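You operate a simulated robot arm through the tools that you are given. There is no shell and no other tool.

You are at the controls of a simulated two-armed robot. One attempt, no reset.

## Task
Ready the upturned keyboard: both feet out, layout as on the card, clamp screw tight.

Only the result counts: the job must be done as asked and must still hold three seconds after the hand-in. Knocking over, shifting, dropping, spilling or breaking anything else fails it.

## Robot
Two 7-joint arms with fingered hands on one trunk that stands fixed in place. Base frame: the origin is at the foot of the trunk, x ahead of it, y to its left, z up. Units: cm, degrees, N and s.
The left shoulder is at [3.1, 21.5, 109.7], the right one opposite. With the tool pointing down near the work surface each hand reaches from about 10 to 68 cm from the base axis, measured 20 degrees to its own side. Payload 3.6 kg a hand.
The tool frame of a hand sits at the grasp point between the pads (the TCP): z along the fingers, y along the line on which they close. The tips reach 2.2 cm beyond it. The gripper opens to 13.2 cm; its body begins 6 cm behind the TCP. The gripper is a hand of 4 fingers: y runs from the thumb to the fingers, the wrist lies at [0, 0, -20.3] in the tool frame, and closing takes about 1.5 s.
Orientation is that of the tool frame in the base frame, as a unit quaternion [x, y, z, w]. With the fingers straight down and closing along the base's y, the tool's x points along the base's -x, its y along +y and its z along -z.

## Interface
- The arms move only by the tool step_arm. It takes "left_moves", "right_moves" or both (then of equal length, played together; a hand with none holds still); each is one flat list of numbers, 7 for each row, row after row: the gripper command, from -1 (shut) to 1 (fully open), values between in proportion, then the shift along the tool's x, y, z in cm, then the turn, a rotation vector about the tool's x, y, z in degrees. In form: [claw, dx, dy, dz, rx, ry, rz, claw, dx, dy, dz, rx, ry, rz, ...]. A call has 1 to 20 rows; each row shifts and turns the commanded pose from where the row before left it, along the tool's axes as they then stand. Each row takes 0.2 s and may step no farther than 5 cm and 8.6 degrees from the row before; otherwise, or with a gripper value out of range, the whole call is refused. Where a pose cannot be reached the arm comes as near as it can. A force on the tool above 40 N (or 10 N above the force at the start of the call, whichever is more), or a blocked arm, ends the call early, and 0.2 s more pass. The fingers move at their own pace (about 10.8 cm/s each) and stop on an object; they squeeze with about 31 N. The grip force told is the motor's: it shows also when the fingers shut on nothing. Time passes only in rows, and 0.2 s behind the last, so rows that do not move let the fingers close. It gives the time, the measured TCP pose, the force on the tool (base axes), the opening and the grip force at its end, in the units of the frame above (readings bear some noise), with the torque about the TCP (base axes, N m) and any sound that the robot's microphone picked up.
- Cameras (640 x 400 px; columns grow to the right, rows downward): "scene" is now at [15.2, 4.51, 105.25]; the picture's right is [0.53, -0.85, -0.00], its down [0.07, 0.05, -1.00] and it looks along [0.84, 0.53, 0.09] (base axes); focal length 214 px, centre (320, 200). "left" rides on the left gripper at [-5.3, -5.3, -8.4] in its tool frame; the picture's right is [0.71, -0.71, 0.00], its down [0.53, 0.53, -0.67] and it looks along [0.47, 0.47, 0.74] (tool axes); focal length 247 px, centre (320, 200). "right" rides on the right gripper at [5.3, -5.3, -8.4] in its tool frame; the picture's right is [0.71, 0.71, 0.00], its down [-0.53, 0.53, -0.67] and it looks along [-0.47, 0.47, 0.74] (tool axes); focal length 247 px, centre (320, 200). There is no depth. A picture from a camera that has moved, and an enlarged one, comes with that camera's place and axes in the base frame and with its lens.
- get_image(camera): a new picture of that camera. The clock stands still meanwhile.
- move_column(by): moves the trunk up (or, below 0, down) by that many cm; the arms and the scene camera ride with it, the base frame stays. It gives what a move gives, with no picture.
- hand_shape(shape, hand): the hand has 4 fingers and takes this shape, open, in about a second: jaw (thumb against the fingers, like two jaws); tri (thumb and two fingers); tip (a fingertip pinch); poke (one finger out to press); point (the index stretched); flat (the hand flat); cup (the hand cupped); fist (a fist). The gripper value then closes the fingers along that shape, each until it touches; the sizes above hold for jaw. It gives what a move gives, with no picture.
- turn_head(pan, tilt): turns the head with the scene camera to pan (to the left, within 60 degrees either way) and tilt (down, from -29 to 69), counted from straight ahead of the robot (the tilt from the chest, where the trunk bows). It gives what a move gives.
- zoom(camera, box): a new picture of the part [left, top, right, bottom] of that camera's present view, enlarged. The clock stands still meanwhile.
- job_done(): hands the job in; it is judged then, once.

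Places have to be worked out from the pictures, the camera data and where the tool is seen. Open the grippers and draw the arms clear of the work before you hand the job in, unless the task says otherwise.

The tools are called after "Call:" as name(argument=value, ...) on one line, values as JSON. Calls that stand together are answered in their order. step_arm: Moves the arms, as the interface text tells. Its arguments: {"type":"object","properties":{"left_moves":{"type":"array","items":{"type":"number"}},"right_moves":{"type":"array","items":{"type":"number"}}},"required":[]} The other tools are called the same way: move_column (by) moves the trunk up or down; hand_shape (shape, hand) gives the hand a shape; turn_head (pan, tilt) turns the head that bears the scene camera; get_image (camera) takes a picture; zoom (camera, box) takes an enlarged picture of a part of a camera's view; job_done () hands the job in.

At the start:

```text
t: 0.0
left_eef_pos: [36.5, 38.42, 113.08]
left_tool_rot: [0.0, 1.0, 0.0, 0.0]
left_force: [-0.2, 0.2, 0.2]
left_moment: [-0.05, -0.02, 0.0]
left_gripper_width: 13.19
left_gripper_force: 0.0
left_shape: jaw
right_eef_pos: [41.69, 2.94, 110.83]
right_tool_rot: [0.0, 1.0, 0.0, -0.001]
right_force: [-0.2, -0.2, -0.2]
right_moment: [0.01, 0.02, 0.0]
right_gripper_width: 13.19
right_gripper_force: 0.0
right_shape: jaw
trunk travel left (down, up): [-37.5, 30.1]
head pan, tilt (commanded): [32.2, -5.1]
```

scene: 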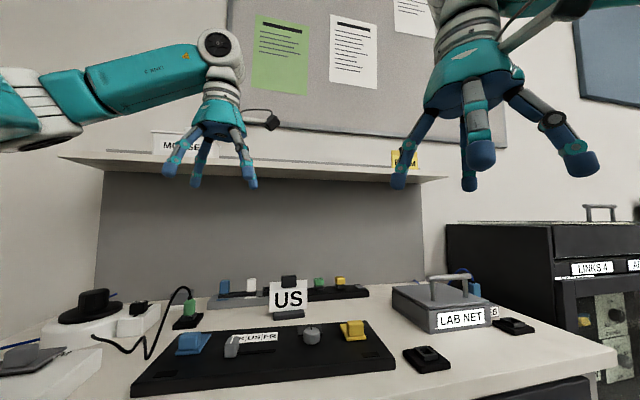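
right: 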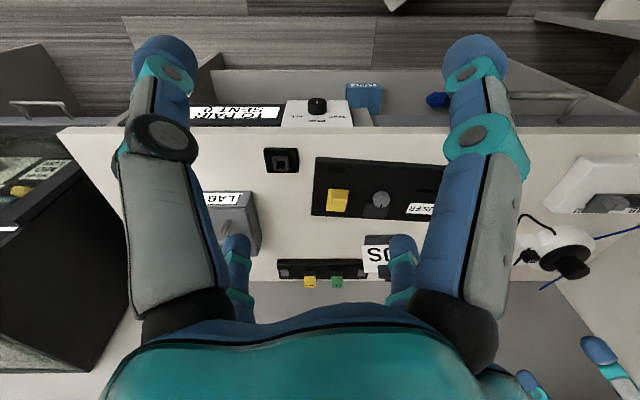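
left: 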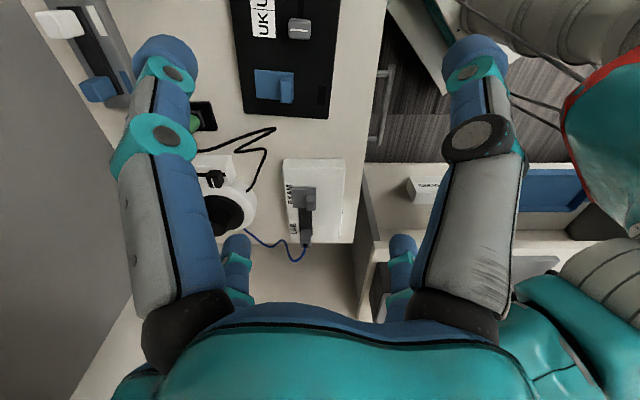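

The scene shows a dark board with blue, grey/white slider, knob and yellow parts – apparently the upturned keyboard – with a card "US" behind it. I'll zoom in on it first.

Call:
zoom(camera="scene", box=[120, 260, 440, 400])

Call:
turn_head(pan=32, tilt=30)

```text
2.00 times, centred on (280, 330) of scene
camera zoom: at [15.2, 4.51, 105.25], right [0.53, -0.85, 0.0], down [0.07, 0.05, -1.0], along [0.84, 0.53, 0.09], focal length 429 px, centre (400, -60)
```

zoom: 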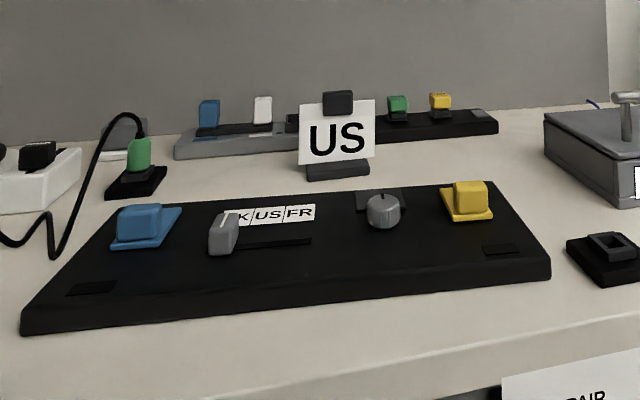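

```text
t: 1.0
left_eef_pos: [36.5, 38.32, 113.21]
left_tool_rot: [0.0, 1.0, 0.0, 0.001]
left_force: [0.5, -0.2, 0.3]
left_moment: [0.0, 0.01, 0.0]
left_gripper_width: 13.18
left_gripper_force: 0.1
left_shape: jaw
right_eef_pos: [41.81, 2.91, 110.84]
right_tool_rot: [0.0, 1.0, -0.001, -0.001]
right_force: [0.2, 0.2, 0.7]
right_moment: [0.0, -0.02, 0.01]
right_gripper_width: 13.19
right_gripper_force: 0.0
right_shape: jaw
trunk travel left (down, up): [-37.5, 30.1]
head pan, tilt (commanded): [32.0, 30.0]
```

The board carries a blue foot (left), a UK/US/FR slider, a clamp knob and a yellow foot. I take a picture with the head tilted down.

Call:
get_image(camera="scene")

Call:
get_image(camera="right")

Call:
get_image(camera="left")

```text
taken
camera scene: at [15.46, 4.65, 99.63], right [0.53, -0.85, 0.0], down [-0.42, -0.26, -0.87], along [0.73, 0.46, -0.5], focal length 214 px, centre (320, 200)
```

scene: 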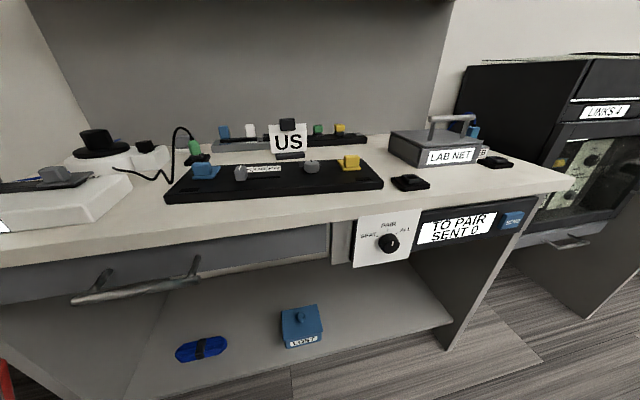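

```text
taken
camera right: at [36.46, -2.42, 119.19], right [-0.71, 0.71, 0.0], down [0.53, 0.53, 0.67], along [0.47, 0.47, -0.74], focal length 247 px, centre (320, 200)
```

right: 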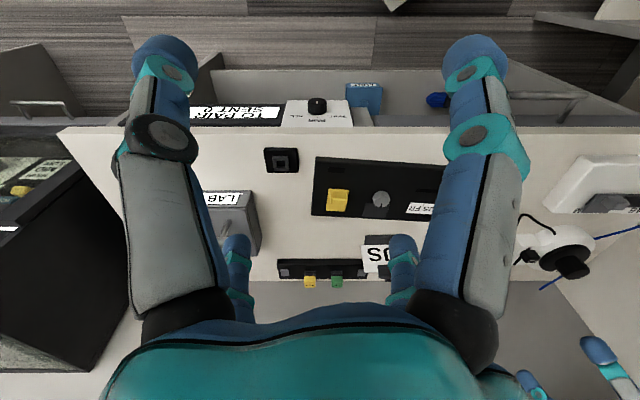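

```text
taken
camera left: at [41.68, 32.97, 121.56], right [-0.71, -0.71, 0.0], down [-0.53, 0.53, 0.67], along [-0.47, 0.47, -0.74], focal length 247 px, centre (320, 200)
```

left: 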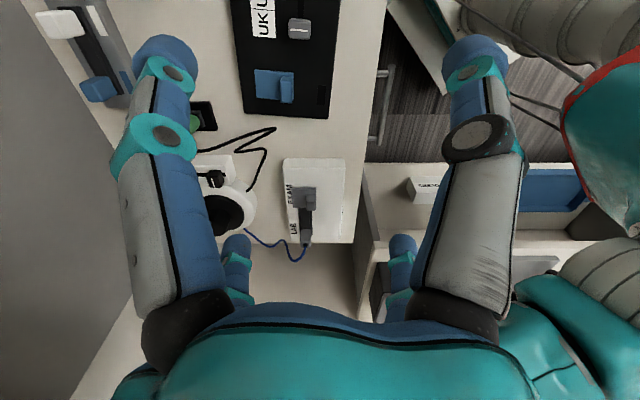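

I'll zoom in on the keyboard, the device at the back and the card for details.

Call:
zoom(camera="scene", box=[160, 110, 400, 210])

Call:
zoom(camera="left", box=[220, 0, 380, 130])

Call:
zoom(camera="right", box=[240, 120, 480, 300])

Call:
zoom(camera="scene", box=[0, 110, 200, 240])

```text
2.67 times, centred on (280, 160) of scene
camera zoom: at [15.46, 4.65, 99.63], right [0.53, -0.85, 0.0], down [-0.42, -0.26, -0.87], along [0.73, 0.46, -0.5], focal length 572 px, centre (427, 307)
```

zoom: 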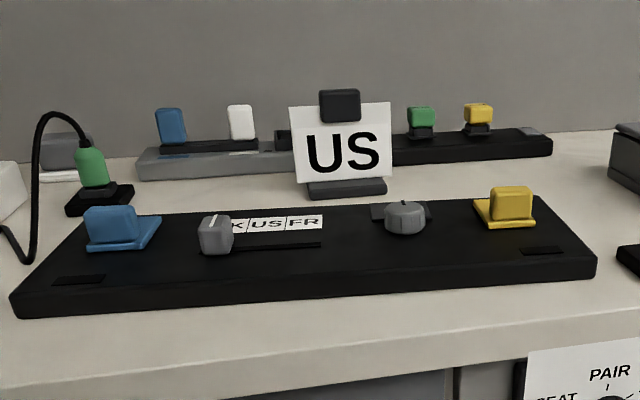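

```text
3.08 times, centred on (300, 65) of left
camera zoom: at [41.68, 32.97, 121.56], right [-0.71, -0.71, 0.0], down [-0.53, 0.53, 0.67], along [-0.47, 0.47, -0.74], focal length 760 px, centre (382, 615)
```

zoom: 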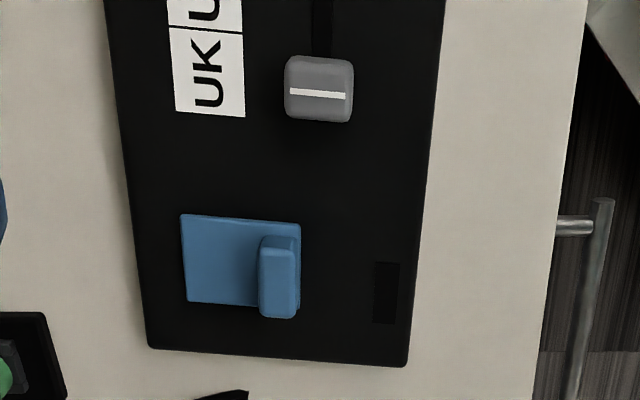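

```text
2.22 times, centred on (360, 210) of right
camera zoom: at [36.46, -2.42, 119.19], right [-0.71, 0.71, 0.0], down [0.53, 0.53, 0.67], along [0.47, 0.47, -0.74], focal length 549 px, centre (231, 178)
```

zoom: 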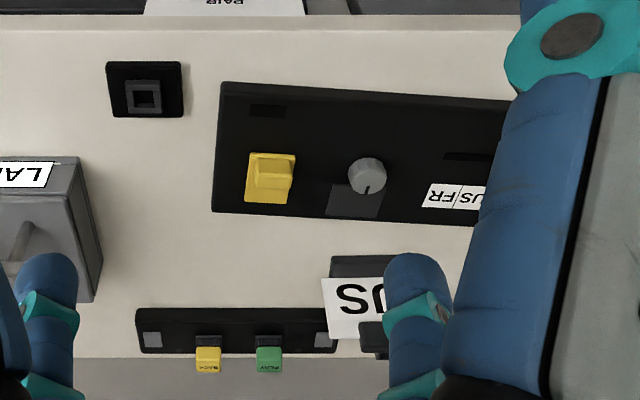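

```text
3.08 times, centred on (100, 175) of scene
camera zoom: at [15.46, 4.65, 99.63], right [0.53, -0.85, 0.0], down [-0.42, -0.26, -0.87], along [0.73, 0.46, -0.5], focal length 660 px, centre (997, 277)
```

zoom: 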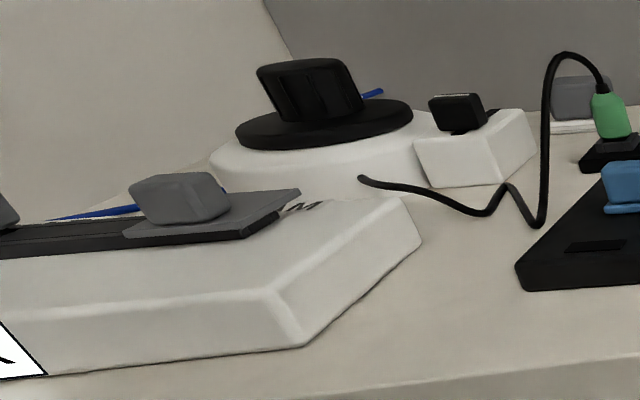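

I place the yellow foot near (58, 24, 82), the knob near (51, 30), the slider near (40, 38) and the blue foot near (38, 47), with the board top at about z = 80. I'll bring the right hand (and its camera) closer, staying high at z≈96, for a better look.

Call:
step_arm(right_moves=[1, -1.0, 3.0, 2.5, 0, 0, 0, 1, -1.0, 3.0, 2.5, 0, 0, 0, 1, -1.0, 3.0, 2.5, 0, 0, 0, 1, -1.0, 3.0, 2.5, 0, 0, 0, 1, -1.0, 3.0, 2.5, 0, 0, 0, 1, -1.0, 2.0, 2.0, 0, 0, 0, 1, 0, 0, 0, 0, 0, 0])

Call:
get_image(camera="right")

Call:
get_image(camera="scene")

```text
t: 2.1
left_eef_pos: [36.48, 38.3, 113.22]
left_tool_rot: [0.0, 1.0, 0.0, 0.0]
left_force: [-0.3, 1.1, 0.9]
left_moment: [0.02, -0.03, 0.03]
left_gripper_width: 13.2
left_gripper_force: 0.1
left_shape: jaw
right_eef_pos: [55.18, 3.82, 97.15]
right_tool_rot: [0.135, 0.99, 0.023, -0.043]
right_force: [0.4, 0.0, -0.2]
right_moment: [0.0, -0.02, 0.01]
right_gripper_width: 13.2
right_gripper_force: 0.2
right_shape: jaw
right hand out of reach, approached as far as the arm can: row 5
trunk travel left (down, up): [-37.5, 30.1]
head pan, tilt (commanded): [32.0, 30.0]
stopped in row 5 (right hand): the arm was blocked; the commanded pose is now the measured one
```

```text
taken
camera right: at [49.45, -0.35, 105.76], right [-0.49, 0.87, 0.09], down [0.7, 0.33, 0.64], along [0.52, 0.37, -0.77], focal length 247 px, centre (320, 200)
```

right: 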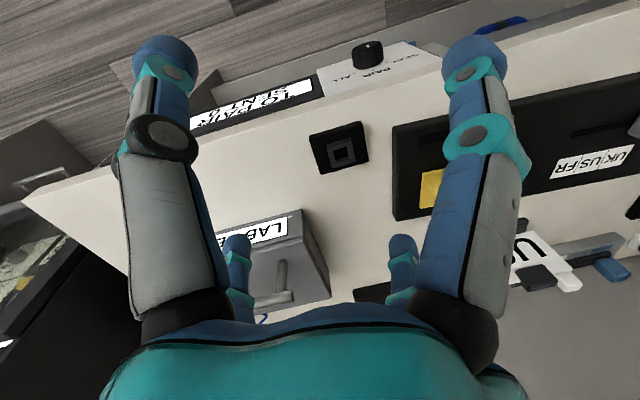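

```text
taken
camera scene: at [15.48, 4.66, 99.62], right [0.53, -0.85, 0.0], down [-0.42, -0.27, -0.87], along [0.73, 0.46, -0.5], focal length 214 px, centre (320, 200)
```

scene: 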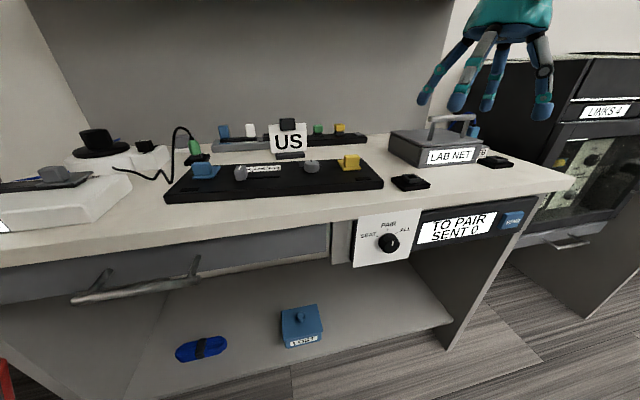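

The right arm can't reach that far to the left, so the keyboard is the left hand's job. I'll draw the right hand back to its own side and bring the left camera over the blue foot and slider at a safe height.

Call:
step_arm(right_moves=[1, 2.46, -3.04, -2.3, 0, 0, 0, 1, 2.46, -3.04, -2.3, 0, 0, 0, 1, 2.46, -3.04, -2.3, 0, 0, 0, 1, 2.46, -3.04, -2.3, 0, 0, 0, 1, 2.46, -3.04, -2.3, 0, 0, 0])

Call:
step_arm(left_moves=[1, -2.7, -1.26, 2.94, 0, 0, 0, 1, -2.7, -1.26, 2.94, 0, 0, 0, 1, -2.7, -1.26, 2.94, 0, 0, 0, 1, -2.7, -1.26, 2.94, 0, 0, 0, 1, -2.7, -1.26, 2.94, 0, 0, 0, 1, 0, 0, 0, 0, 0, 0])

Call:
get_image(camera="left")

Call:
get_image(camera="scene")

```text
t: 3.4
left_eef_pos: [36.2, 38.38, 113.31]
left_tool_rot: [-0.001, 1.0, 0.0, 0.0]
left_force: [-0.7, -0.2, -0.5]
left_moment: [-0.02, 0.02, 0.01]
left_gripper_width: 13.2
left_gripper_force: 0.1
left_shape: jaw
right_eef_pos: [40.05, -8.02, 109.25]
right_tool_rot: [0.131, 0.99, 0.023, -0.042]
right_force: [-0.9, -0.2, 0.3]
right_moment: [-0.01, 0.01, -0.02]
right_gripper_width: 13.2
right_gripper_force: 0.1
right_shape: jaw
trunk travel left (down, up): [-37.5, 30.1]
head pan, tilt (commanded): [32.0, 30.0]
```

```text
t: 4.8
left_eef_pos: [49.73, 32.02, 98.4]
left_tool_rot: [0.0, 1.0, 0.0, -0.001]
left_force: [0.6, 0.1, -0.5]
left_moment: [0.02, -0.02, 0.01]
left_gripper_width: 13.18
left_gripper_force: 0.0
left_shape: jaw
right_eef_pos: [40.0, -8.06, 109.26]
right_tool_rot: [0.131, 0.99, 0.025, -0.042]
right_force: [0.3, -0.7, 0.4]
right_moment: [0.01, 0.05, 0.0]
right_gripper_width: 13.2
right_gripper_force: 0.1
right_shape: jaw
trunk travel left (down, up): [-37.5, 30.1]
head pan, tilt (commanded): [32.0, 30.0]
```

```text
taken
camera left: at [55.13, 26.64, 106.82], right [-0.71, -0.71, 0.0], down [-0.53, 0.53, 0.67], along [-0.47, 0.47, -0.74], focal length 247 px, centre (320, 200)
```

left: 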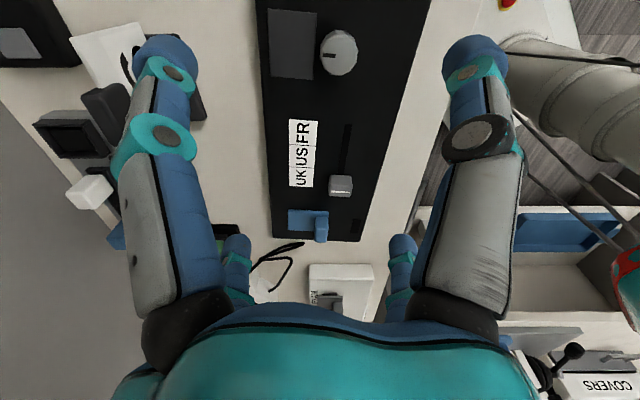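

```text
taken
camera scene: at [15.44, 4.65, 99.63], right [0.53, -0.85, 0.0], down [-0.42, -0.27, -0.87], along [0.73, 0.46, -0.5], focal length 214 px, centre (320, 200)
```

scene: 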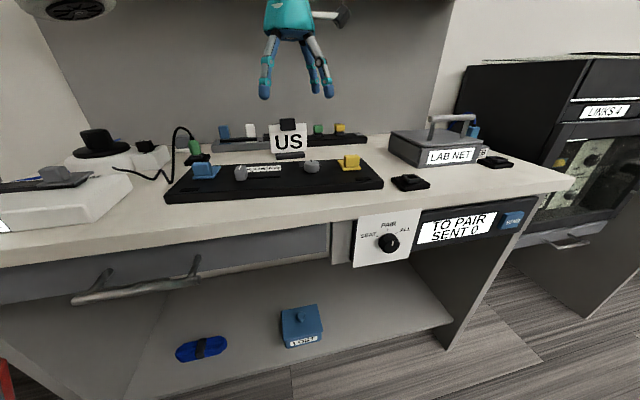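

Call:
zoom(camera="left", box=[250, 0, 430, 130])

Call:
zoom(camera="left", box=[260, 110, 400, 250])

```text
3.08 times, centred on (340, 65) of left
camera zoom: at [55.13, 26.64, 106.82], right [-0.71, -0.71, 0.0], down [-0.53, 0.53, 0.67], along [-0.47, 0.47, -0.74], focal length 760 px, centre (258, 615)
```

zoom: 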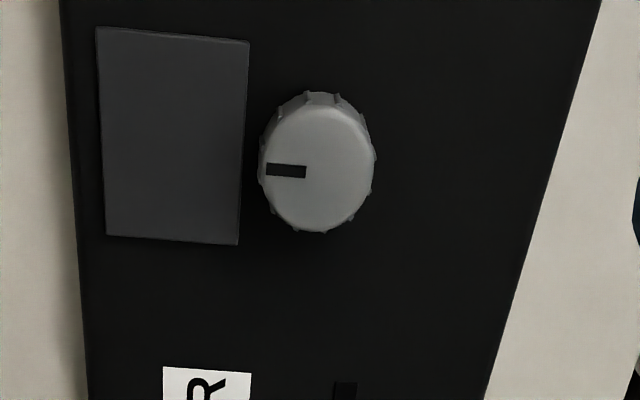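

```text
2.86 times, centred on (330, 180) of left
camera zoom: at [55.13, 26.64, 106.82], right [-0.71, -0.71, 0.0], down [-0.53, 0.53, 0.67], along [-0.47, 0.47, -0.74], focal length 706 px, centre (291, 257)
```

zoom: 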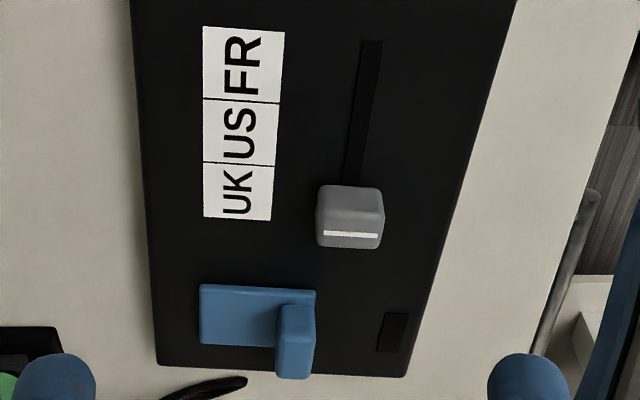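

Board top works out at z≈82, long axis about (0.65, −0.76), far direction (0.76, 0.65). I'll zoom further on feet and knob to understand the mechanisms.

Call:
zoom(camera="scene", box=[180, 150, 260, 200])

Call:
zoom(camera="scene", box=[290, 145, 390, 205])

Call:
zoom(camera="left", box=[270, 170, 390, 250])

Call:
zoom(camera="scene", box=[200, 105, 380, 165])

```text
8.00 times, centred on (220, 175) of scene
camera zoom: at [15.44, 4.65, 99.63], right [0.53, -0.85, 0.0], down [-0.42, -0.27, -0.87], along [0.73, 0.46, -0.5], focal length 1716 px, centre (1120, 400)
```

zoom: 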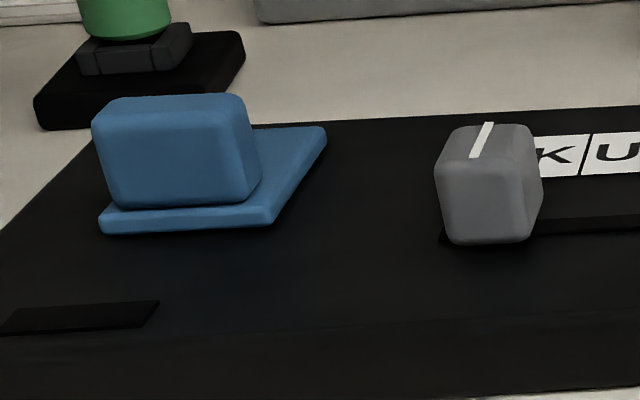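

```text
6.40 times, centred on (340, 175) of scene
camera zoom: at [15.44, 4.65, 99.63], right [0.53, -0.85, 0.0], down [-0.42, -0.27, -0.87], along [0.73, 0.46, -0.5], focal length 1373 px, centre (192, 360)
```

zoom: 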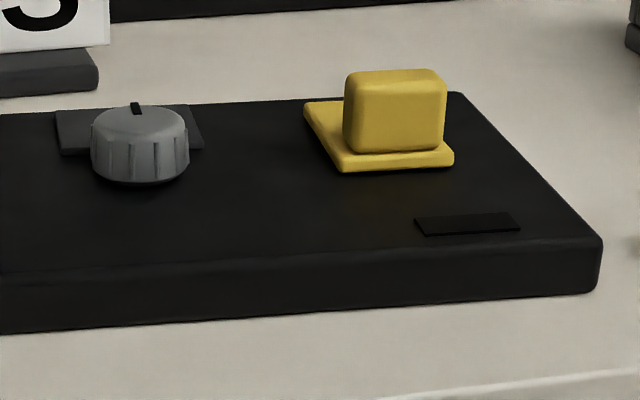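

```text
5.00 times, centred on (330, 210) of left
camera zoom: at [55.13, 26.64, 106.82], right [-0.71, -0.71, 0.0], down [-0.53, 0.53, 0.67], along [-0.47, 0.47, -0.74], focal length 1235 px, centre (270, 150)
```

zoom: 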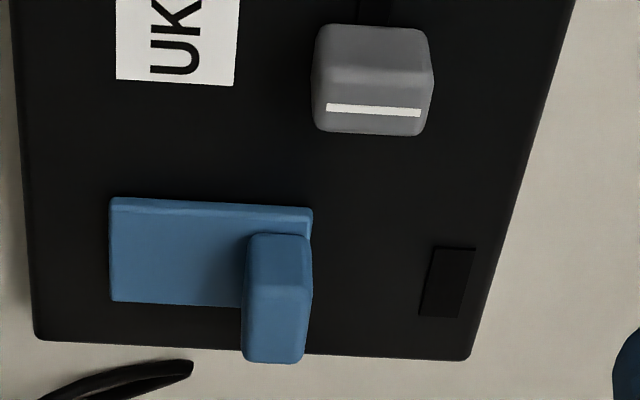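

```text
3.56 times, centred on (290, 135) of scene
camera zoom: at [15.44, 4.65, 99.63], right [0.53, -0.85, 0.0], down [-0.42, -0.27, -0.87], along [0.73, 0.46, -0.5], focal length 763 px, centre (427, 431)
```

zoom: 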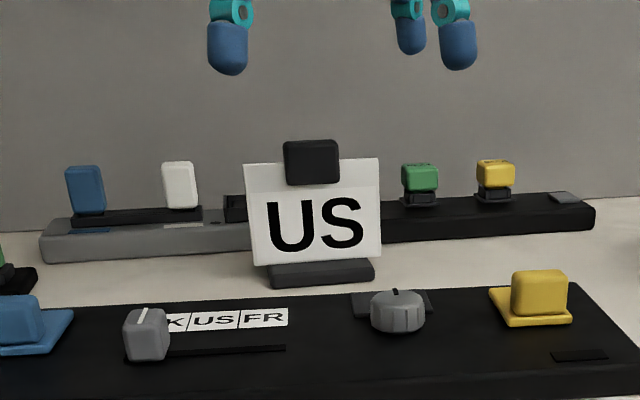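

Feet are hinged plates with a grip block at the near edge, the slider sits at UK and US is about 3.0 cm further along the slot, and the knob index points to the far side. I'll try the "tip" shape in free air to see how the fingers stand.

Call:
hand_shape(hand="left", shape="tip")

Call:
get_image(camera="left")

Call:
zoom(camera="scene", box=[200, 0, 400, 120])

```text
t: 5.7
left_eef_pos: [49.88, 31.99, 98.49]
left_tool_rot: [0.0, 1.0, -0.001, 0.0]
left_force: [0.3, 0.2, -0.1]
left_moment: [0.0, -0.03, -0.02]
left_gripper_width: 13.19
left_gripper_force: 0.1
left_shape: tip
right_eef_pos: [40.14, -8.03, 109.19]
right_tool_rot: [0.131, 0.99, 0.023, -0.042]
right_force: [-0.4, 0.5, 0.1]
right_moment: [0.0, 0.02, 0.01]
right_gripper_width: 13.19
right_gripper_force: 0.0
right_shape: jaw
trunk travel left (down, up): [-37.5, 30.1]
head pan, tilt (commanded): [32.0, 30.0]
```

```text
taken
camera left: at [55.15, 26.65, 106.84], right [-0.71, -0.71, 0.0], down [-0.53, 0.53, 0.67], along [-0.47, 0.47, -0.74], focal length 247 px, centre (320, 200)
```

left: 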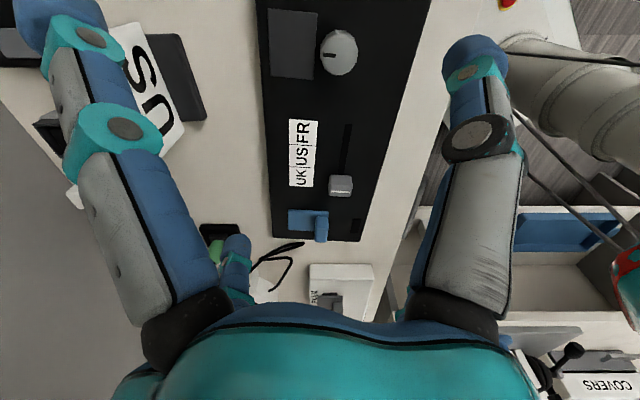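

```text
3.20 times, centred on (300, 60) of scene
camera zoom: at [15.48, 4.65, 99.62], right [0.53, -0.85, 0.0], down [-0.42, -0.27, -0.87], along [0.73, 0.46, -0.5], focal length 686 px, centre (384, 648)
```

zoom: 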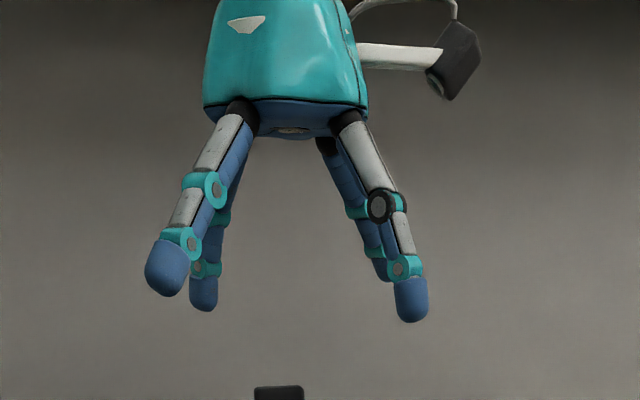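

In "tip" the two side fingers splay outwards, leaving thumb and opposite finger. I'll close this pinch in free air to see where the tips meet.

Call:
step_arm(left_moves=[-1, 0, 0, 0, 0, 0, 0, -1, 0, 0, 0, 0, 0, 0, -1, 0, 0, 0, 0, 0, 0, -1, 0, 0, 0, 0, 0, 0, -1, 0, 0, 0, 0, 0, 0, -1, 0, 0, 0, 0, 0, 0])

Call:
get_image(camera="left")

Call:
zoom(camera="scene", box=[200, 0, 400, 120])

```text
t: 7.0
left_eef_pos: [49.89, 32.12, 98.52]
left_tool_rot: [0.0, 1.0, 0.0, 0.0]
left_force: [-0.2, 0.1, 0.5]
left_moment: [-0.02, 0.03, -0.01]
left_gripper_width: 0.01
left_gripper_force: 31.7
left_shape: tip
right_eef_pos: [40.12, -7.98, 109.28]
right_tool_rot: [0.131, 0.99, 0.023, -0.042]
right_force: [0.8, 0.2, -0.6]
right_moment: [-0.02, -0.01, 0.02]
right_gripper_width: 13.2
right_gripper_force: 0.0
right_shape: jaw
trunk travel left (down, up): [-37.5, 30.1]
head pan, tilt (commanded): [32.0, 30.0]
```

```text
taken
camera left: at [55.15, 26.65, 106.83], right [-0.71, -0.71, 0.0], down [-0.53, 0.53, 0.67], along [-0.47, 0.47, -0.74], focal length 247 px, centre (320, 200)
```

left: 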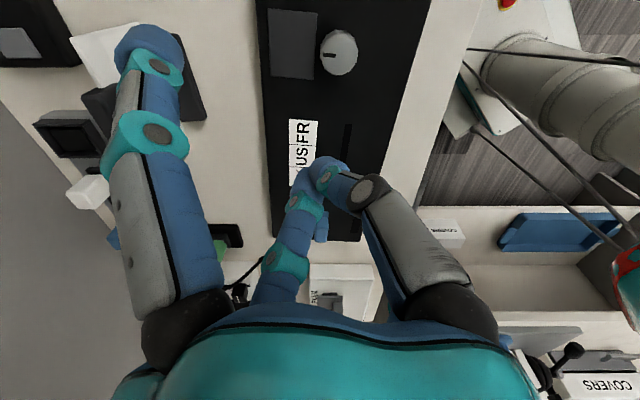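

```text
3.20 times, centred on (300, 60) of scene
camera zoom: at [15.48, 4.65, 99.62], right [0.53, -0.85, 0.0], down [-0.42, -0.27, -0.87], along [0.73, 0.46, -0.5], focal length 686 px, centre (384, 648)
```

zoom: 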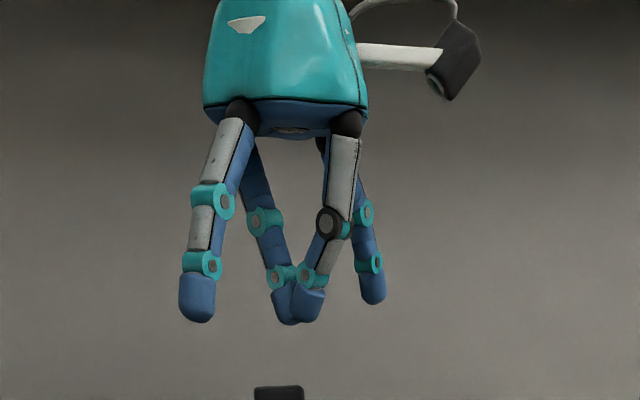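

With "tip" closed the side fingers hang at about ±9 cm along tool x, slightly higher than the pinch tips, so I want tool y along the board's long axis so they stay off the board's contents. I turn 40° and go above the slider at (40.0, 38.3) with a narrow opening.

Call:
step_arm(left_moves=[-0.5, 0, 0, 0, 0, 0, -8, -0.5, 0, 0, 0, 0, 0, -8, -0.5, 0, 0, 0, 0, 0, -8, -0.5, 0, 0, 0, 0, 0, -8, -0.5, 0, 0, 0, 0, 0, -8, -0.5, 1.207, 3.71, 2.5, 0, 0, 0, -0.5, 1.207, 3.71, 2.5, 0, 0, 0, -0.5, 1.207, 3.71, 2.5, 0, 0, 0, -0.5, 0, 0, 0, 0, 0, 0])

Call:
get_image(camera="left")

Call:
zoom(camera="scene", box=[160, 80, 360, 205])

```text
t: 9.1
left_eef_pos: [40.05, 38.25, 90.93]
left_tool_rot: [-0.342, 0.94, 0.0, 0.001]
left_force: [0.1, -0.1, 0.7]
left_moment: [0.02, -0.03, 0.0]
left_gripper_width: 3.28
left_gripper_force: 0.0
left_shape: tip
right_eef_pos: [40.12, -7.98, 109.28]
right_tool_rot: [0.131, 0.99, 0.023, -0.042]
right_force: [0.0, 0.0, 0.3]
right_moment: [-0.02, 0.0, -0.02]
right_gripper_width: 13.18
right_gripper_force: 0.1
right_shape: jaw
trunk travel left (down, up): [-37.5, 30.1]
head pan, tilt (commanded): [32.0, 30.0]
```

```text
taken
camera left: at [47.43, 37.54, 99.36], right [-0.09, -1.0, 0.0], down [-0.74, 0.06, 0.67], along [-0.67, 0.06, -0.74], focal length 247 px, centre (320, 200)
```

left: 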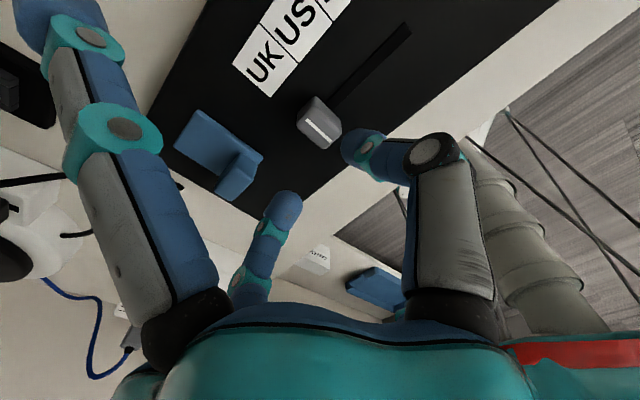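

```text
3.20 times, centred on (260, 142) of scene
camera zoom: at [15.51, 4.65, 99.61], right [0.53, -0.85, 0.0], down [-0.43, -0.26, -0.87], along [0.73, 0.46, -0.5], focal length 686 px, centre (512, 384)
```

zoom: 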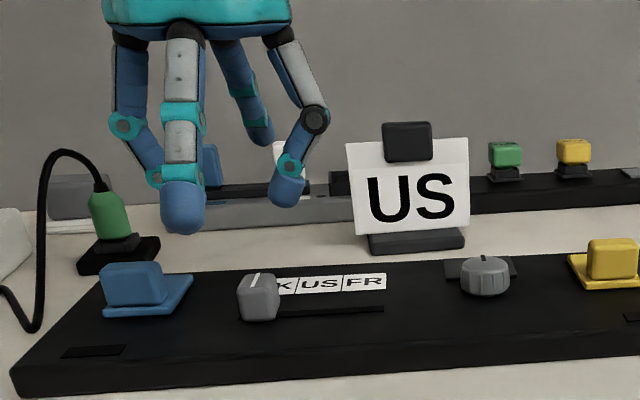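

The slider's white line projects right onto the approach axis, so I'm centred over it. I'll descend to z≈85 and check.

Call:
step_arm(left_moves=[-0.5, 0, 0, 2.0, 0, 0, 0, -0.5, 0, 0, 2.0, 0, 0, 0, -0.5, 0, 0, 1.5, 0, 0, 0, -0.5, 0, 0, 0, 0, 0, 0])

Call:
zoom(camera="left", box=[180, 60, 460, 240])

Call:
zoom(camera="scene", box=[160, 100, 320, 200])

```text
t: 10.1
left_eef_pos: [40.01, 38.25, 85.58]
left_tool_rot: [-0.341, 0.94, 0.0, 0.0]
left_force: [0.2, 0.1, 0.1]
left_moment: [0.02, 0.03, 0.03]
left_gripper_width: 3.26
left_gripper_force: 0.2
left_shape: tip
right_eef_pos: [40.17, -7.93, 109.26]
right_tool_rot: [0.131, 0.99, 0.023, -0.043]
right_force: [-0.2, 0.4, 0.8]
right_moment: [0.0, 0.0, 0.0]
right_gripper_width: 13.2
right_gripper_force: 0.1
right_shape: jaw
trunk travel left (down, up): [-37.5, 30.1]
head pan, tilt (commanded): [32.0, 30.0]
```

```text
2.22 times, centred on (320, 150) of left
camera zoom: at [47.4, 37.52, 93.87], right [-0.09, -1.0, 0.0], down [-0.74, 0.06, 0.67], along [-0.67, 0.06, -0.74], focal length 549 px, centre (320, 311)
```

zoom: 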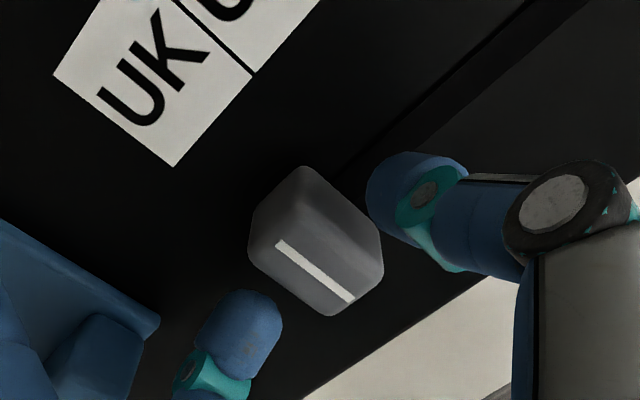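

```text
4.00 times, centred on (240, 150) of scene
camera zoom: at [15.46, 4.64, 99.62], right [0.53, -0.85, 0.0], down [-0.42, -0.26, -0.87], along [0.73, 0.46, -0.5], focal length 858 px, centre (640, 400)
```

zoom: 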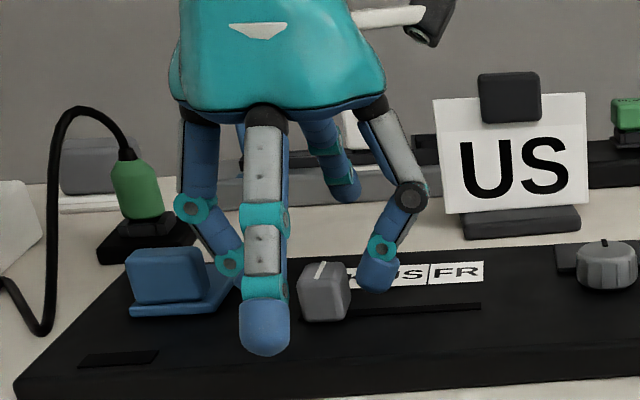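

Alignment is good, thumb and finger straddle the slider. I descend another 0.9 cm.

Call:
step_arm(left_moves=[-0.5, 0, 0, 0.5, 0, 0, 0, -0.5, 0, 0, 0.4, 0, 0, 0, -0.5, 0, 0, 0, 0, 0, 0])

Call:
zoom(camera="left", box=[180, 60, 460, 240])

Call:
zoom(camera="scene", box=[160, 100, 320, 200])

```text
t: 10.8
left_eef_pos: [40.06, 38.25, 84.59]
left_tool_rot: [-0.342, 0.94, 0.0, 0.0]
left_force: [-0.5, -1.1, 0.7]
left_moment: [0.01, 0.01, -0.01]
left_gripper_width: 3.24
left_gripper_force: 0.1
left_shape: tip
right_eef_pos: [40.18, -8.0, 109.44]
right_tool_rot: [0.132, 0.99, 0.024, -0.042]
right_force: [0.1, -0.1, 0.4]
right_moment: [-0.02, 0.02, -0.01]
right_gripper_width: 13.17
right_gripper_force: 0.1
right_shape: jaw
trunk travel left (down, up): [-37.5, 30.1]
head pan, tilt (commanded): [32.0, 30.0]
```

```text
2.22 times, centred on (320, 150) of left
camera zoom: at [47.42, 37.53, 93.0], right [-0.09, -1.0, 0.0], down [-0.74, 0.06, 0.67], along [-0.67, 0.06, -0.74], focal length 549 px, centre (320, 311)
```

zoom: 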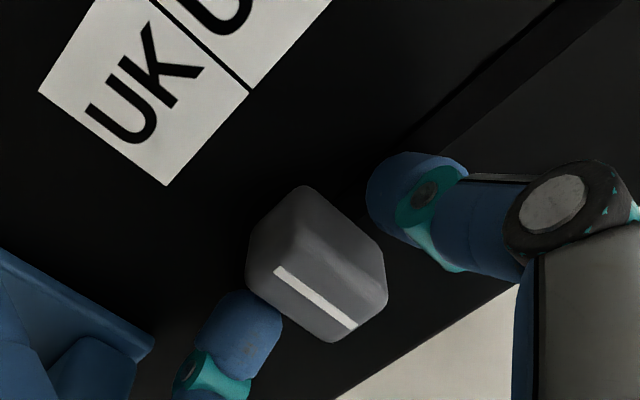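

```text
4.00 times, centred on (240, 150) of scene
camera zoom: at [15.46, 4.65, 99.62], right [0.53, -0.85, 0.0], down [-0.42, -0.27, -0.87], along [0.73, 0.46, -0.5], focal length 858 px, centre (640, 400)
```

zoom: 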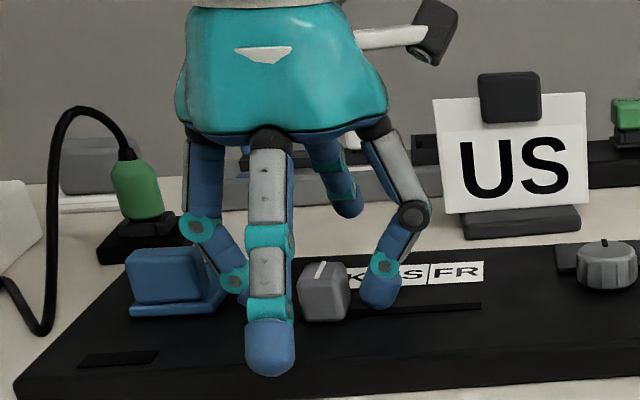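

Tips are just above the board beside the slider. I close the pinch on it.

Call:
step_arm(left_moves=[-1, 0, 0, 0, 0, 0, 0, -1, 0, 0, 0, 0, 0, 0, -1, 0, 0, 0, 0, 0, 0, -1, 0, 0, 0, 0, 0, 0])

Call:
zoom(camera="left", box=[180, 60, 460, 240])

Call:
zoom(camera="scene", box=[160, 100, 320, 200])

```text
t: 11.8
left_eef_pos: [40.1, 38.26, 84.59]
left_tool_rot: [-0.343, 0.94, -0.001, 0.0]
left_force: [0.3, -0.8, 0.0]
left_moment: [-0.02, -0.01, 0.03]
left_gripper_width: 1.4
left_gripper_force: 31.1
left_shape: tip
right_eef_pos: [40.21, -7.96, 109.3]
right_tool_rot: [0.131, 0.99, 0.023, -0.042]
right_force: [0.0, 0.5, 0.3]
right_moment: [-0.03, 0.04, 0.02]
right_gripper_width: 13.19
right_gripper_force: 0.0
right_shape: jaw
trunk travel left (down, up): [-37.5, 30.1]
head pan, tilt (commanded): [32.0, 30.0]
```

```text
2.22 times, centred on (320, 150) of left
camera zoom: at [47.43, 37.53, 92.97], right [-0.09, -1.0, 0.0], down [-0.74, 0.07, 0.67], along [-0.67, 0.06, -0.74], focal length 549 px, centre (320, 311)
```

zoom: 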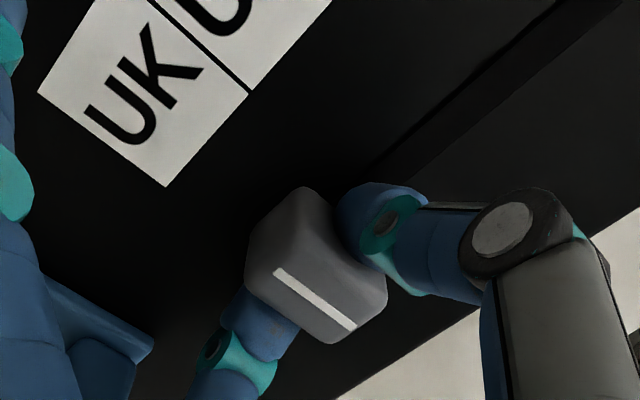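

```text
4.00 times, centred on (240, 150) of scene
camera zoom: at [15.49, 4.66, 99.61], right [0.53, -0.85, 0.0], down [-0.42, -0.27, -0.87], along [0.73, 0.46, -0.5], focal length 858 px, centre (640, 400)
```

zoom: 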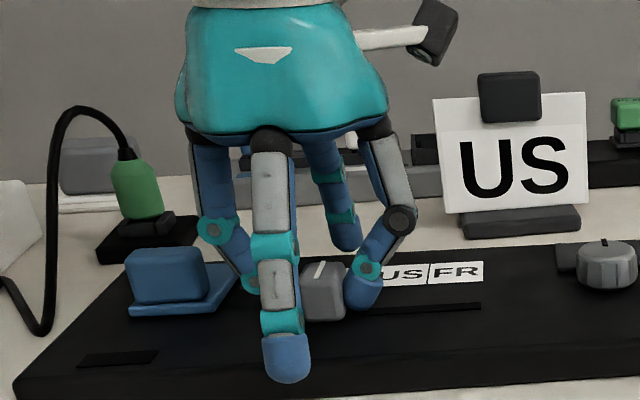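

The pinch holds the slider (width 1.4, at its original place, exactly at UK's centre). I'll slide it 1 cm towards US first and read the force.

Call:
step_arm(left_moves=[-1, 0, -0.5, 0, 0, 0, 0, -1, 0, -0.5, 0, 0, 0, 0])

Call:
zoom(camera="left", box=[180, 60, 460, 240])

```text
t: 12.4
left_eef_pos: [40.52, 37.48, 84.64]
left_tool_rot: [-0.342, 0.94, 0.001, -0.001]
left_force: [-0.8, -0.5, 0.4]
left_moment: [-0.01, -0.05, -0.01]
left_gripper_width: 1.41
left_gripper_force: 30.7
left_shape: tip
right_eef_pos: [40.19, -7.94, 109.3]
right_tool_rot: [0.132, 0.99, 0.024, -0.042]
right_force: [-0.3, 0.3, -1.3]
right_moment: [0.03, 0.04, -0.01]
right_gripper_width: 13.19
right_gripper_force: 0.1
right_shape: jaw
trunk travel left (down, up): [-37.5, 30.1]
head pan, tilt (commanded): [32.0, 30.0]
```

```text
2.22 times, centred on (320, 150) of left
camera zoom: at [48.07, 36.78, 92.98], right [-0.09, -1.0, 0.0], down [-0.74, 0.06, 0.67], along [-0.67, 0.06, -0.74], focal length 549 px, centre (320, 311)
```

zoom: 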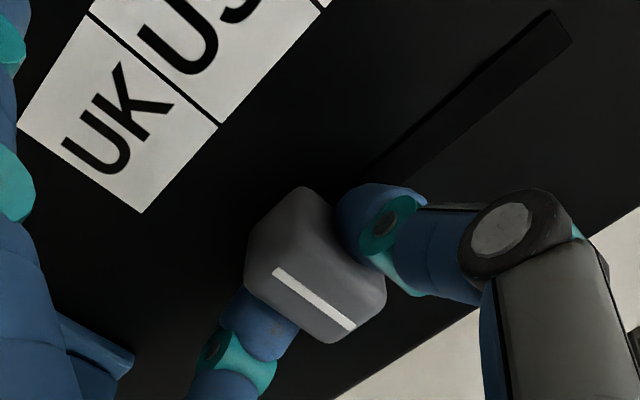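

The slider follows freely with negligible force. I move the remaining 1.95 cm to US.

Call:
step_arm(left_moves=[-1, 0, -0.5, 0, 0, 0, 0, -1, 0, -0.5, 0, 0, 0, 0, -1, 0, -0.5, 0, 0, 0, 0, -1, 0, -0.45, 0, 0, 0, 0, -1, 0, 0, 0, 0, 0, 0])

Call:
zoom(camera="left", box=[180, 60, 460, 240])

Call:
zoom(camera="scene", box=[160, 100, 320, 200])

```text
t: 13.7
left_eef_pos: [41.8, 35.99, 84.54]
left_tool_rot: [-0.343, 0.939, -0.001, 0.0]
left_force: [-1.2, 0.8, 0.4]
left_moment: [0.02, 0.02, 0.01]
left_gripper_width: 1.37
left_gripper_force: 31.1
left_shape: tip
right_eef_pos: [40.22, -7.92, 109.25]
right_tool_rot: [0.131, 0.99, 0.023, -0.042]
right_force: [-0.8, 0.3, 0.0]
right_moment: [0.03, 0.01, -0.02]
right_gripper_width: 13.21
right_gripper_force: 0.0
right_shape: jaw
trunk travel left (down, up): [-37.5, 30.1]
head pan, tilt (commanded): [32.0, 30.0]
```

```text
2.22 times, centred on (320, 150) of left
camera zoom: at [49.32, 35.27, 92.99], right [-0.09, -1.0, 0.0], down [-0.74, 0.06, 0.67], along [-0.67, 0.06, -0.74], focal length 549 px, centre (320, 311)
```

zoom: 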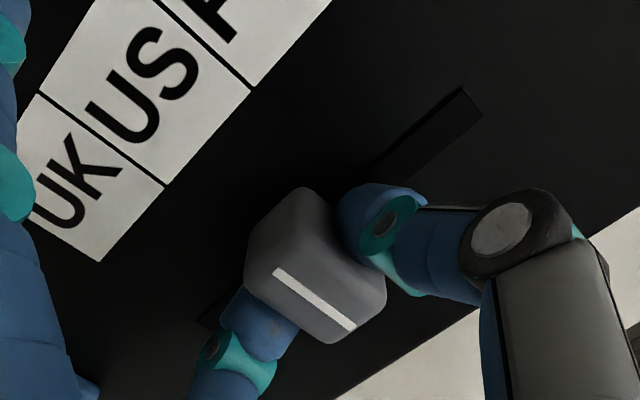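

```text
4.00 times, centred on (240, 150) of scene
camera zoom: at [15.49, 4.67, 99.61], right [0.53, -0.85, 0.0], down [-0.43, -0.27, -0.87], along [0.73, 0.46, -0.5], focal length 858 px, centre (640, 400)
```

zoom: 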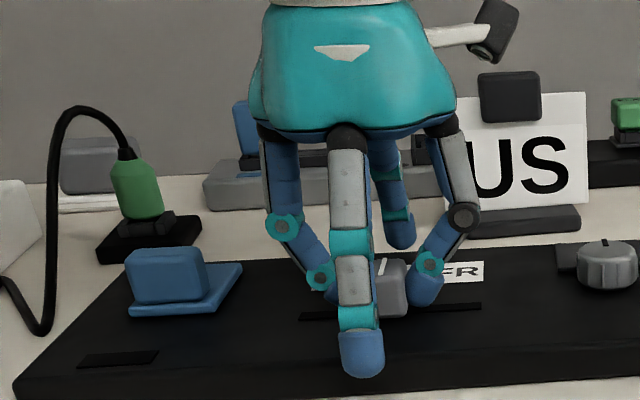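

The US label now stands to the slider exactly as UK did before, so it's at US. I release, rise and verify.

Call:
step_arm(left_moves=[-0.5, 0, 0, 0, 0, 0, 0, -0.5, 0, 0, 0, 0, 0, 0, -0.5, 0, 0, -1.5, 0, 0, 0, -0.5, 0, 0, -2.5, 0, 0, 0, -0.5, 0, 0, -4, 0, 0, 0, -0.5, 0, 0, -4, 0, 0, 0, -0.5, 0, 0, 0, 0, 0, 0])

Call:
get_image(camera="left")

Call:
zoom(camera="scene", box=[210, 130, 370, 230])

```text
t: 15.2
left_eef_pos: [41.84, 36.01, 96.63]
left_tool_rot: [-0.342, 0.94, 0.0, 0.0]
left_force: [0.6, -1.3, -0.6]
left_moment: [-0.02, 0.01, 0.0]
left_gripper_width: 3.29
left_gripper_force: 0.0
left_shape: tip
right_eef_pos: [40.14, -7.93, 109.29]
right_tool_rot: [0.132, 0.99, 0.023, -0.041]
right_force: [-0.3, 0.0, -0.7]
right_moment: [-0.03, 0.03, 0.02]
right_gripper_width: 13.17
right_gripper_force: 0.0
right_shape: jaw
trunk travel left (down, up): [-37.5, 30.1]
head pan, tilt (commanded): [32.0, 30.0]
```

```text
taken
camera left: at [49.28, 35.28, 105.01], right [-0.09, -1.0, 0.0], down [-0.74, 0.06, 0.67], along [-0.67, 0.06, -0.74], focal length 247 px, centre (320, 200)
```

left: 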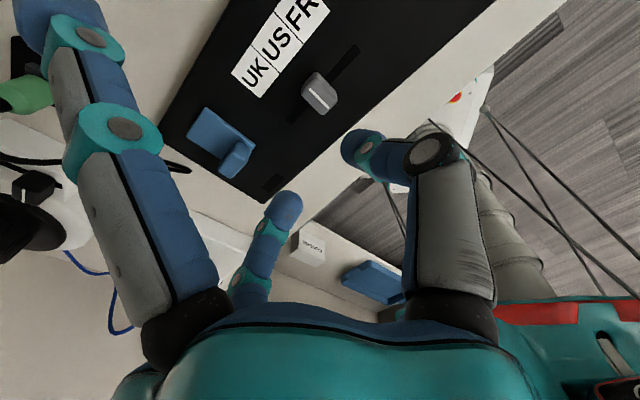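

```text
4.00 times, centred on (290, 180) of scene
camera zoom: at [15.47, 4.65, 99.62], right [0.53, -0.85, 0.0], down [-0.42, -0.27, -0.87], along [0.73, 0.46, -0.5], focal length 858 px, centre (440, 280)
```

zoom: 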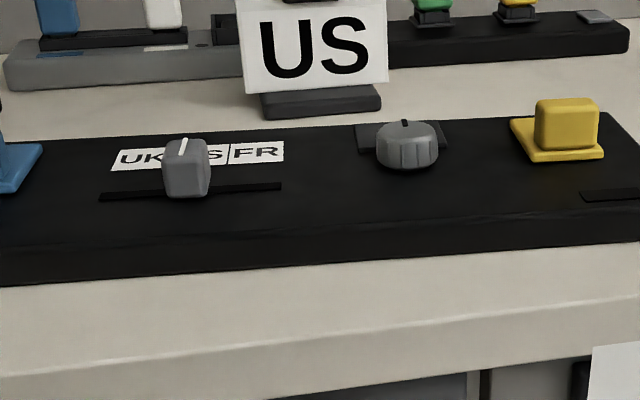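

I'll zoom to check the slider against the label and slot.

Call:
zoom(camera="left", box=[220, 0, 400, 130])

```text
3.08 times, centred on (310, 65) of left
camera zoom: at [49.28, 35.28, 105.01], right [-0.09, -1.0, 0.0], down [-0.74, 0.06, 0.67], along [-0.67, 0.06, -0.74], focal length 760 px, centre (351, 615)
```

zoom: 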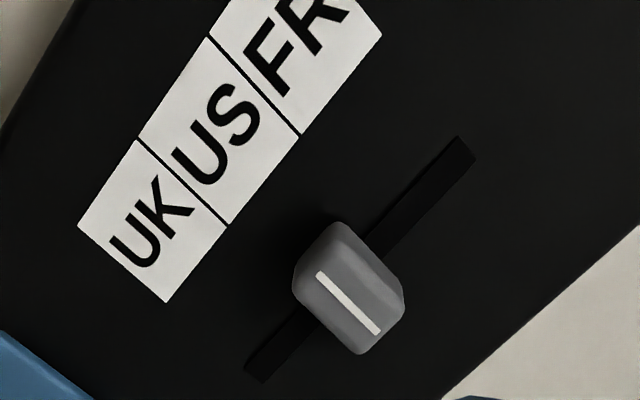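

Slider sits on US (within ~0.1 cm). Next is the clamp knob at about (50.6, 28.8, top ≈84): I go above it and turn the wrist 40° the other way so I have room to turn clockwise.

Call:
step_arm(left_moves=[-0.15, -0.69, -3.72, 1.53, 0, 0, 0, -0.15, -0.69, -3.72, 1.53, 0, 0, 0, -0.15, -0.69, -3.72, 1.53, 0, 0, 0, -0.15, 0, 0, 0, 0, 0, -8, -0.15, 0, 0, 0, 0, 0, -8, -0.15, 0, 0, 0, 0, 0, -8, -0.15, 0, 0, 0, 0, 0, -8, -0.15, 0, 0, 0, 0, 0, -8, -0.15, 0, 0, 0, 0, 0, 0])

Call:
get_image(camera="left")

Call:
get_image(camera="scene")

```text
t: 17.2
left_eef_pos: [50.65, 28.81, 91.96]
left_tool_rot: [-0.644, 0.765, 0.0, 0.0]
left_force: [0.2, 0.2, -0.3]
left_moment: [0.01, 0.02, -0.01]
left_gripper_width: 5.57
left_gripper_force: 0.0
left_shape: tip
right_eef_pos: [40.16, -7.94, 109.21]
right_tool_rot: [0.131, 0.99, 0.023, -0.042]
right_force: [-0.4, -0.7, 0.0]
right_moment: [-0.01, 0.04, -0.02]
right_gripper_width: 13.18
right_gripper_force: 0.1
right_shape: jaw
trunk travel left (down, up): [-37.5, 30.1]
head pan, tilt (commanded): [32.0, 30.0]
```

```text
taken
camera left: at [56.75, 33.05, 100.38], right [0.58, -0.82, 0.0], down [-0.61, -0.43, 0.67], along [-0.55, -0.38, -0.74], focal length 247 px, centre (320, 200)
```

left: 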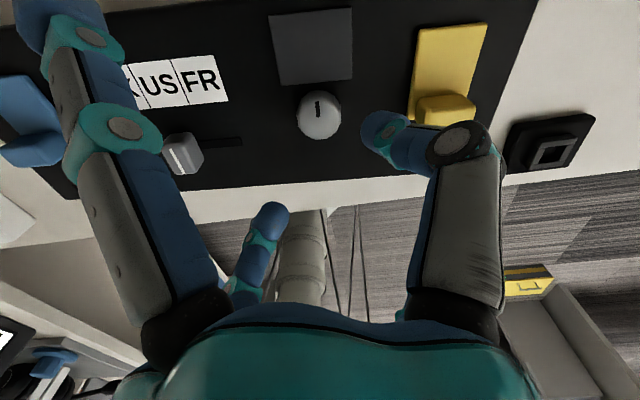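

```text
taken
camera scene: at [15.48, 4.65, 99.62], right [0.53, -0.85, 0.0], down [-0.42, -0.27, -0.87], along [0.73, 0.46, -0.5], focal length 214 px, centre (320, 200)
```

scene: 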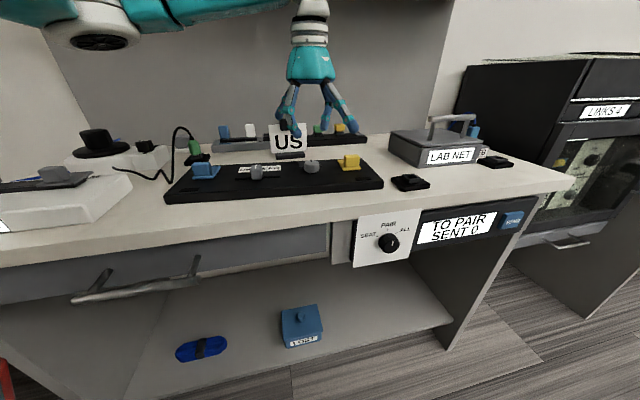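

Good, that orientation is reachable. I zoom on the knob and the yellow foot from this side.

Call:
zoom(camera="left", box=[250, 0, 400, 150])

Call:
zoom(camera="left", box=[370, 0, 530, 150])

```text
2.67 times, centred on (325, 75) of left
camera zoom: at [56.75, 33.05, 100.38], right [0.58, -0.82, 0.0], down [-0.61, -0.43, 0.67], along [-0.55, -0.38, -0.74], focal length 659 px, centre (307, 533)
```

zoom: 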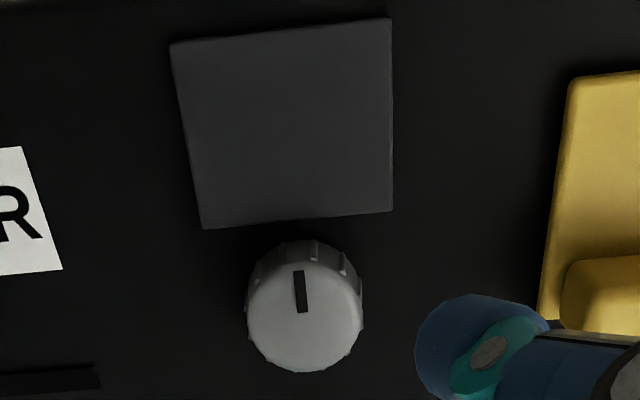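

```text
2.67 times, centred on (450, 75) of left
camera zoom: at [56.75, 33.05, 100.38], right [0.58, -0.82, 0.0], down [-0.61, -0.43, 0.67], along [-0.55, -0.38, -0.74], focal length 659 px, centre (-27, 533)
```

zoom: 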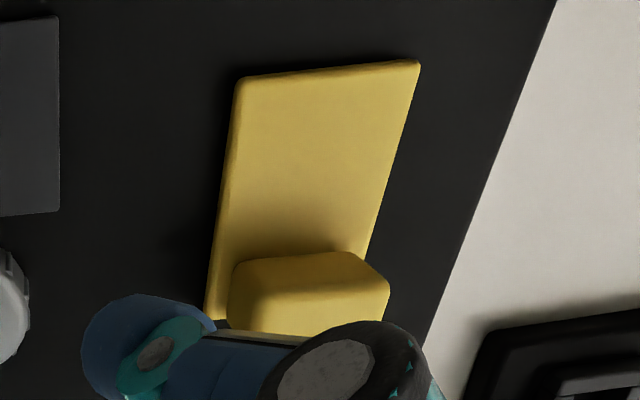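

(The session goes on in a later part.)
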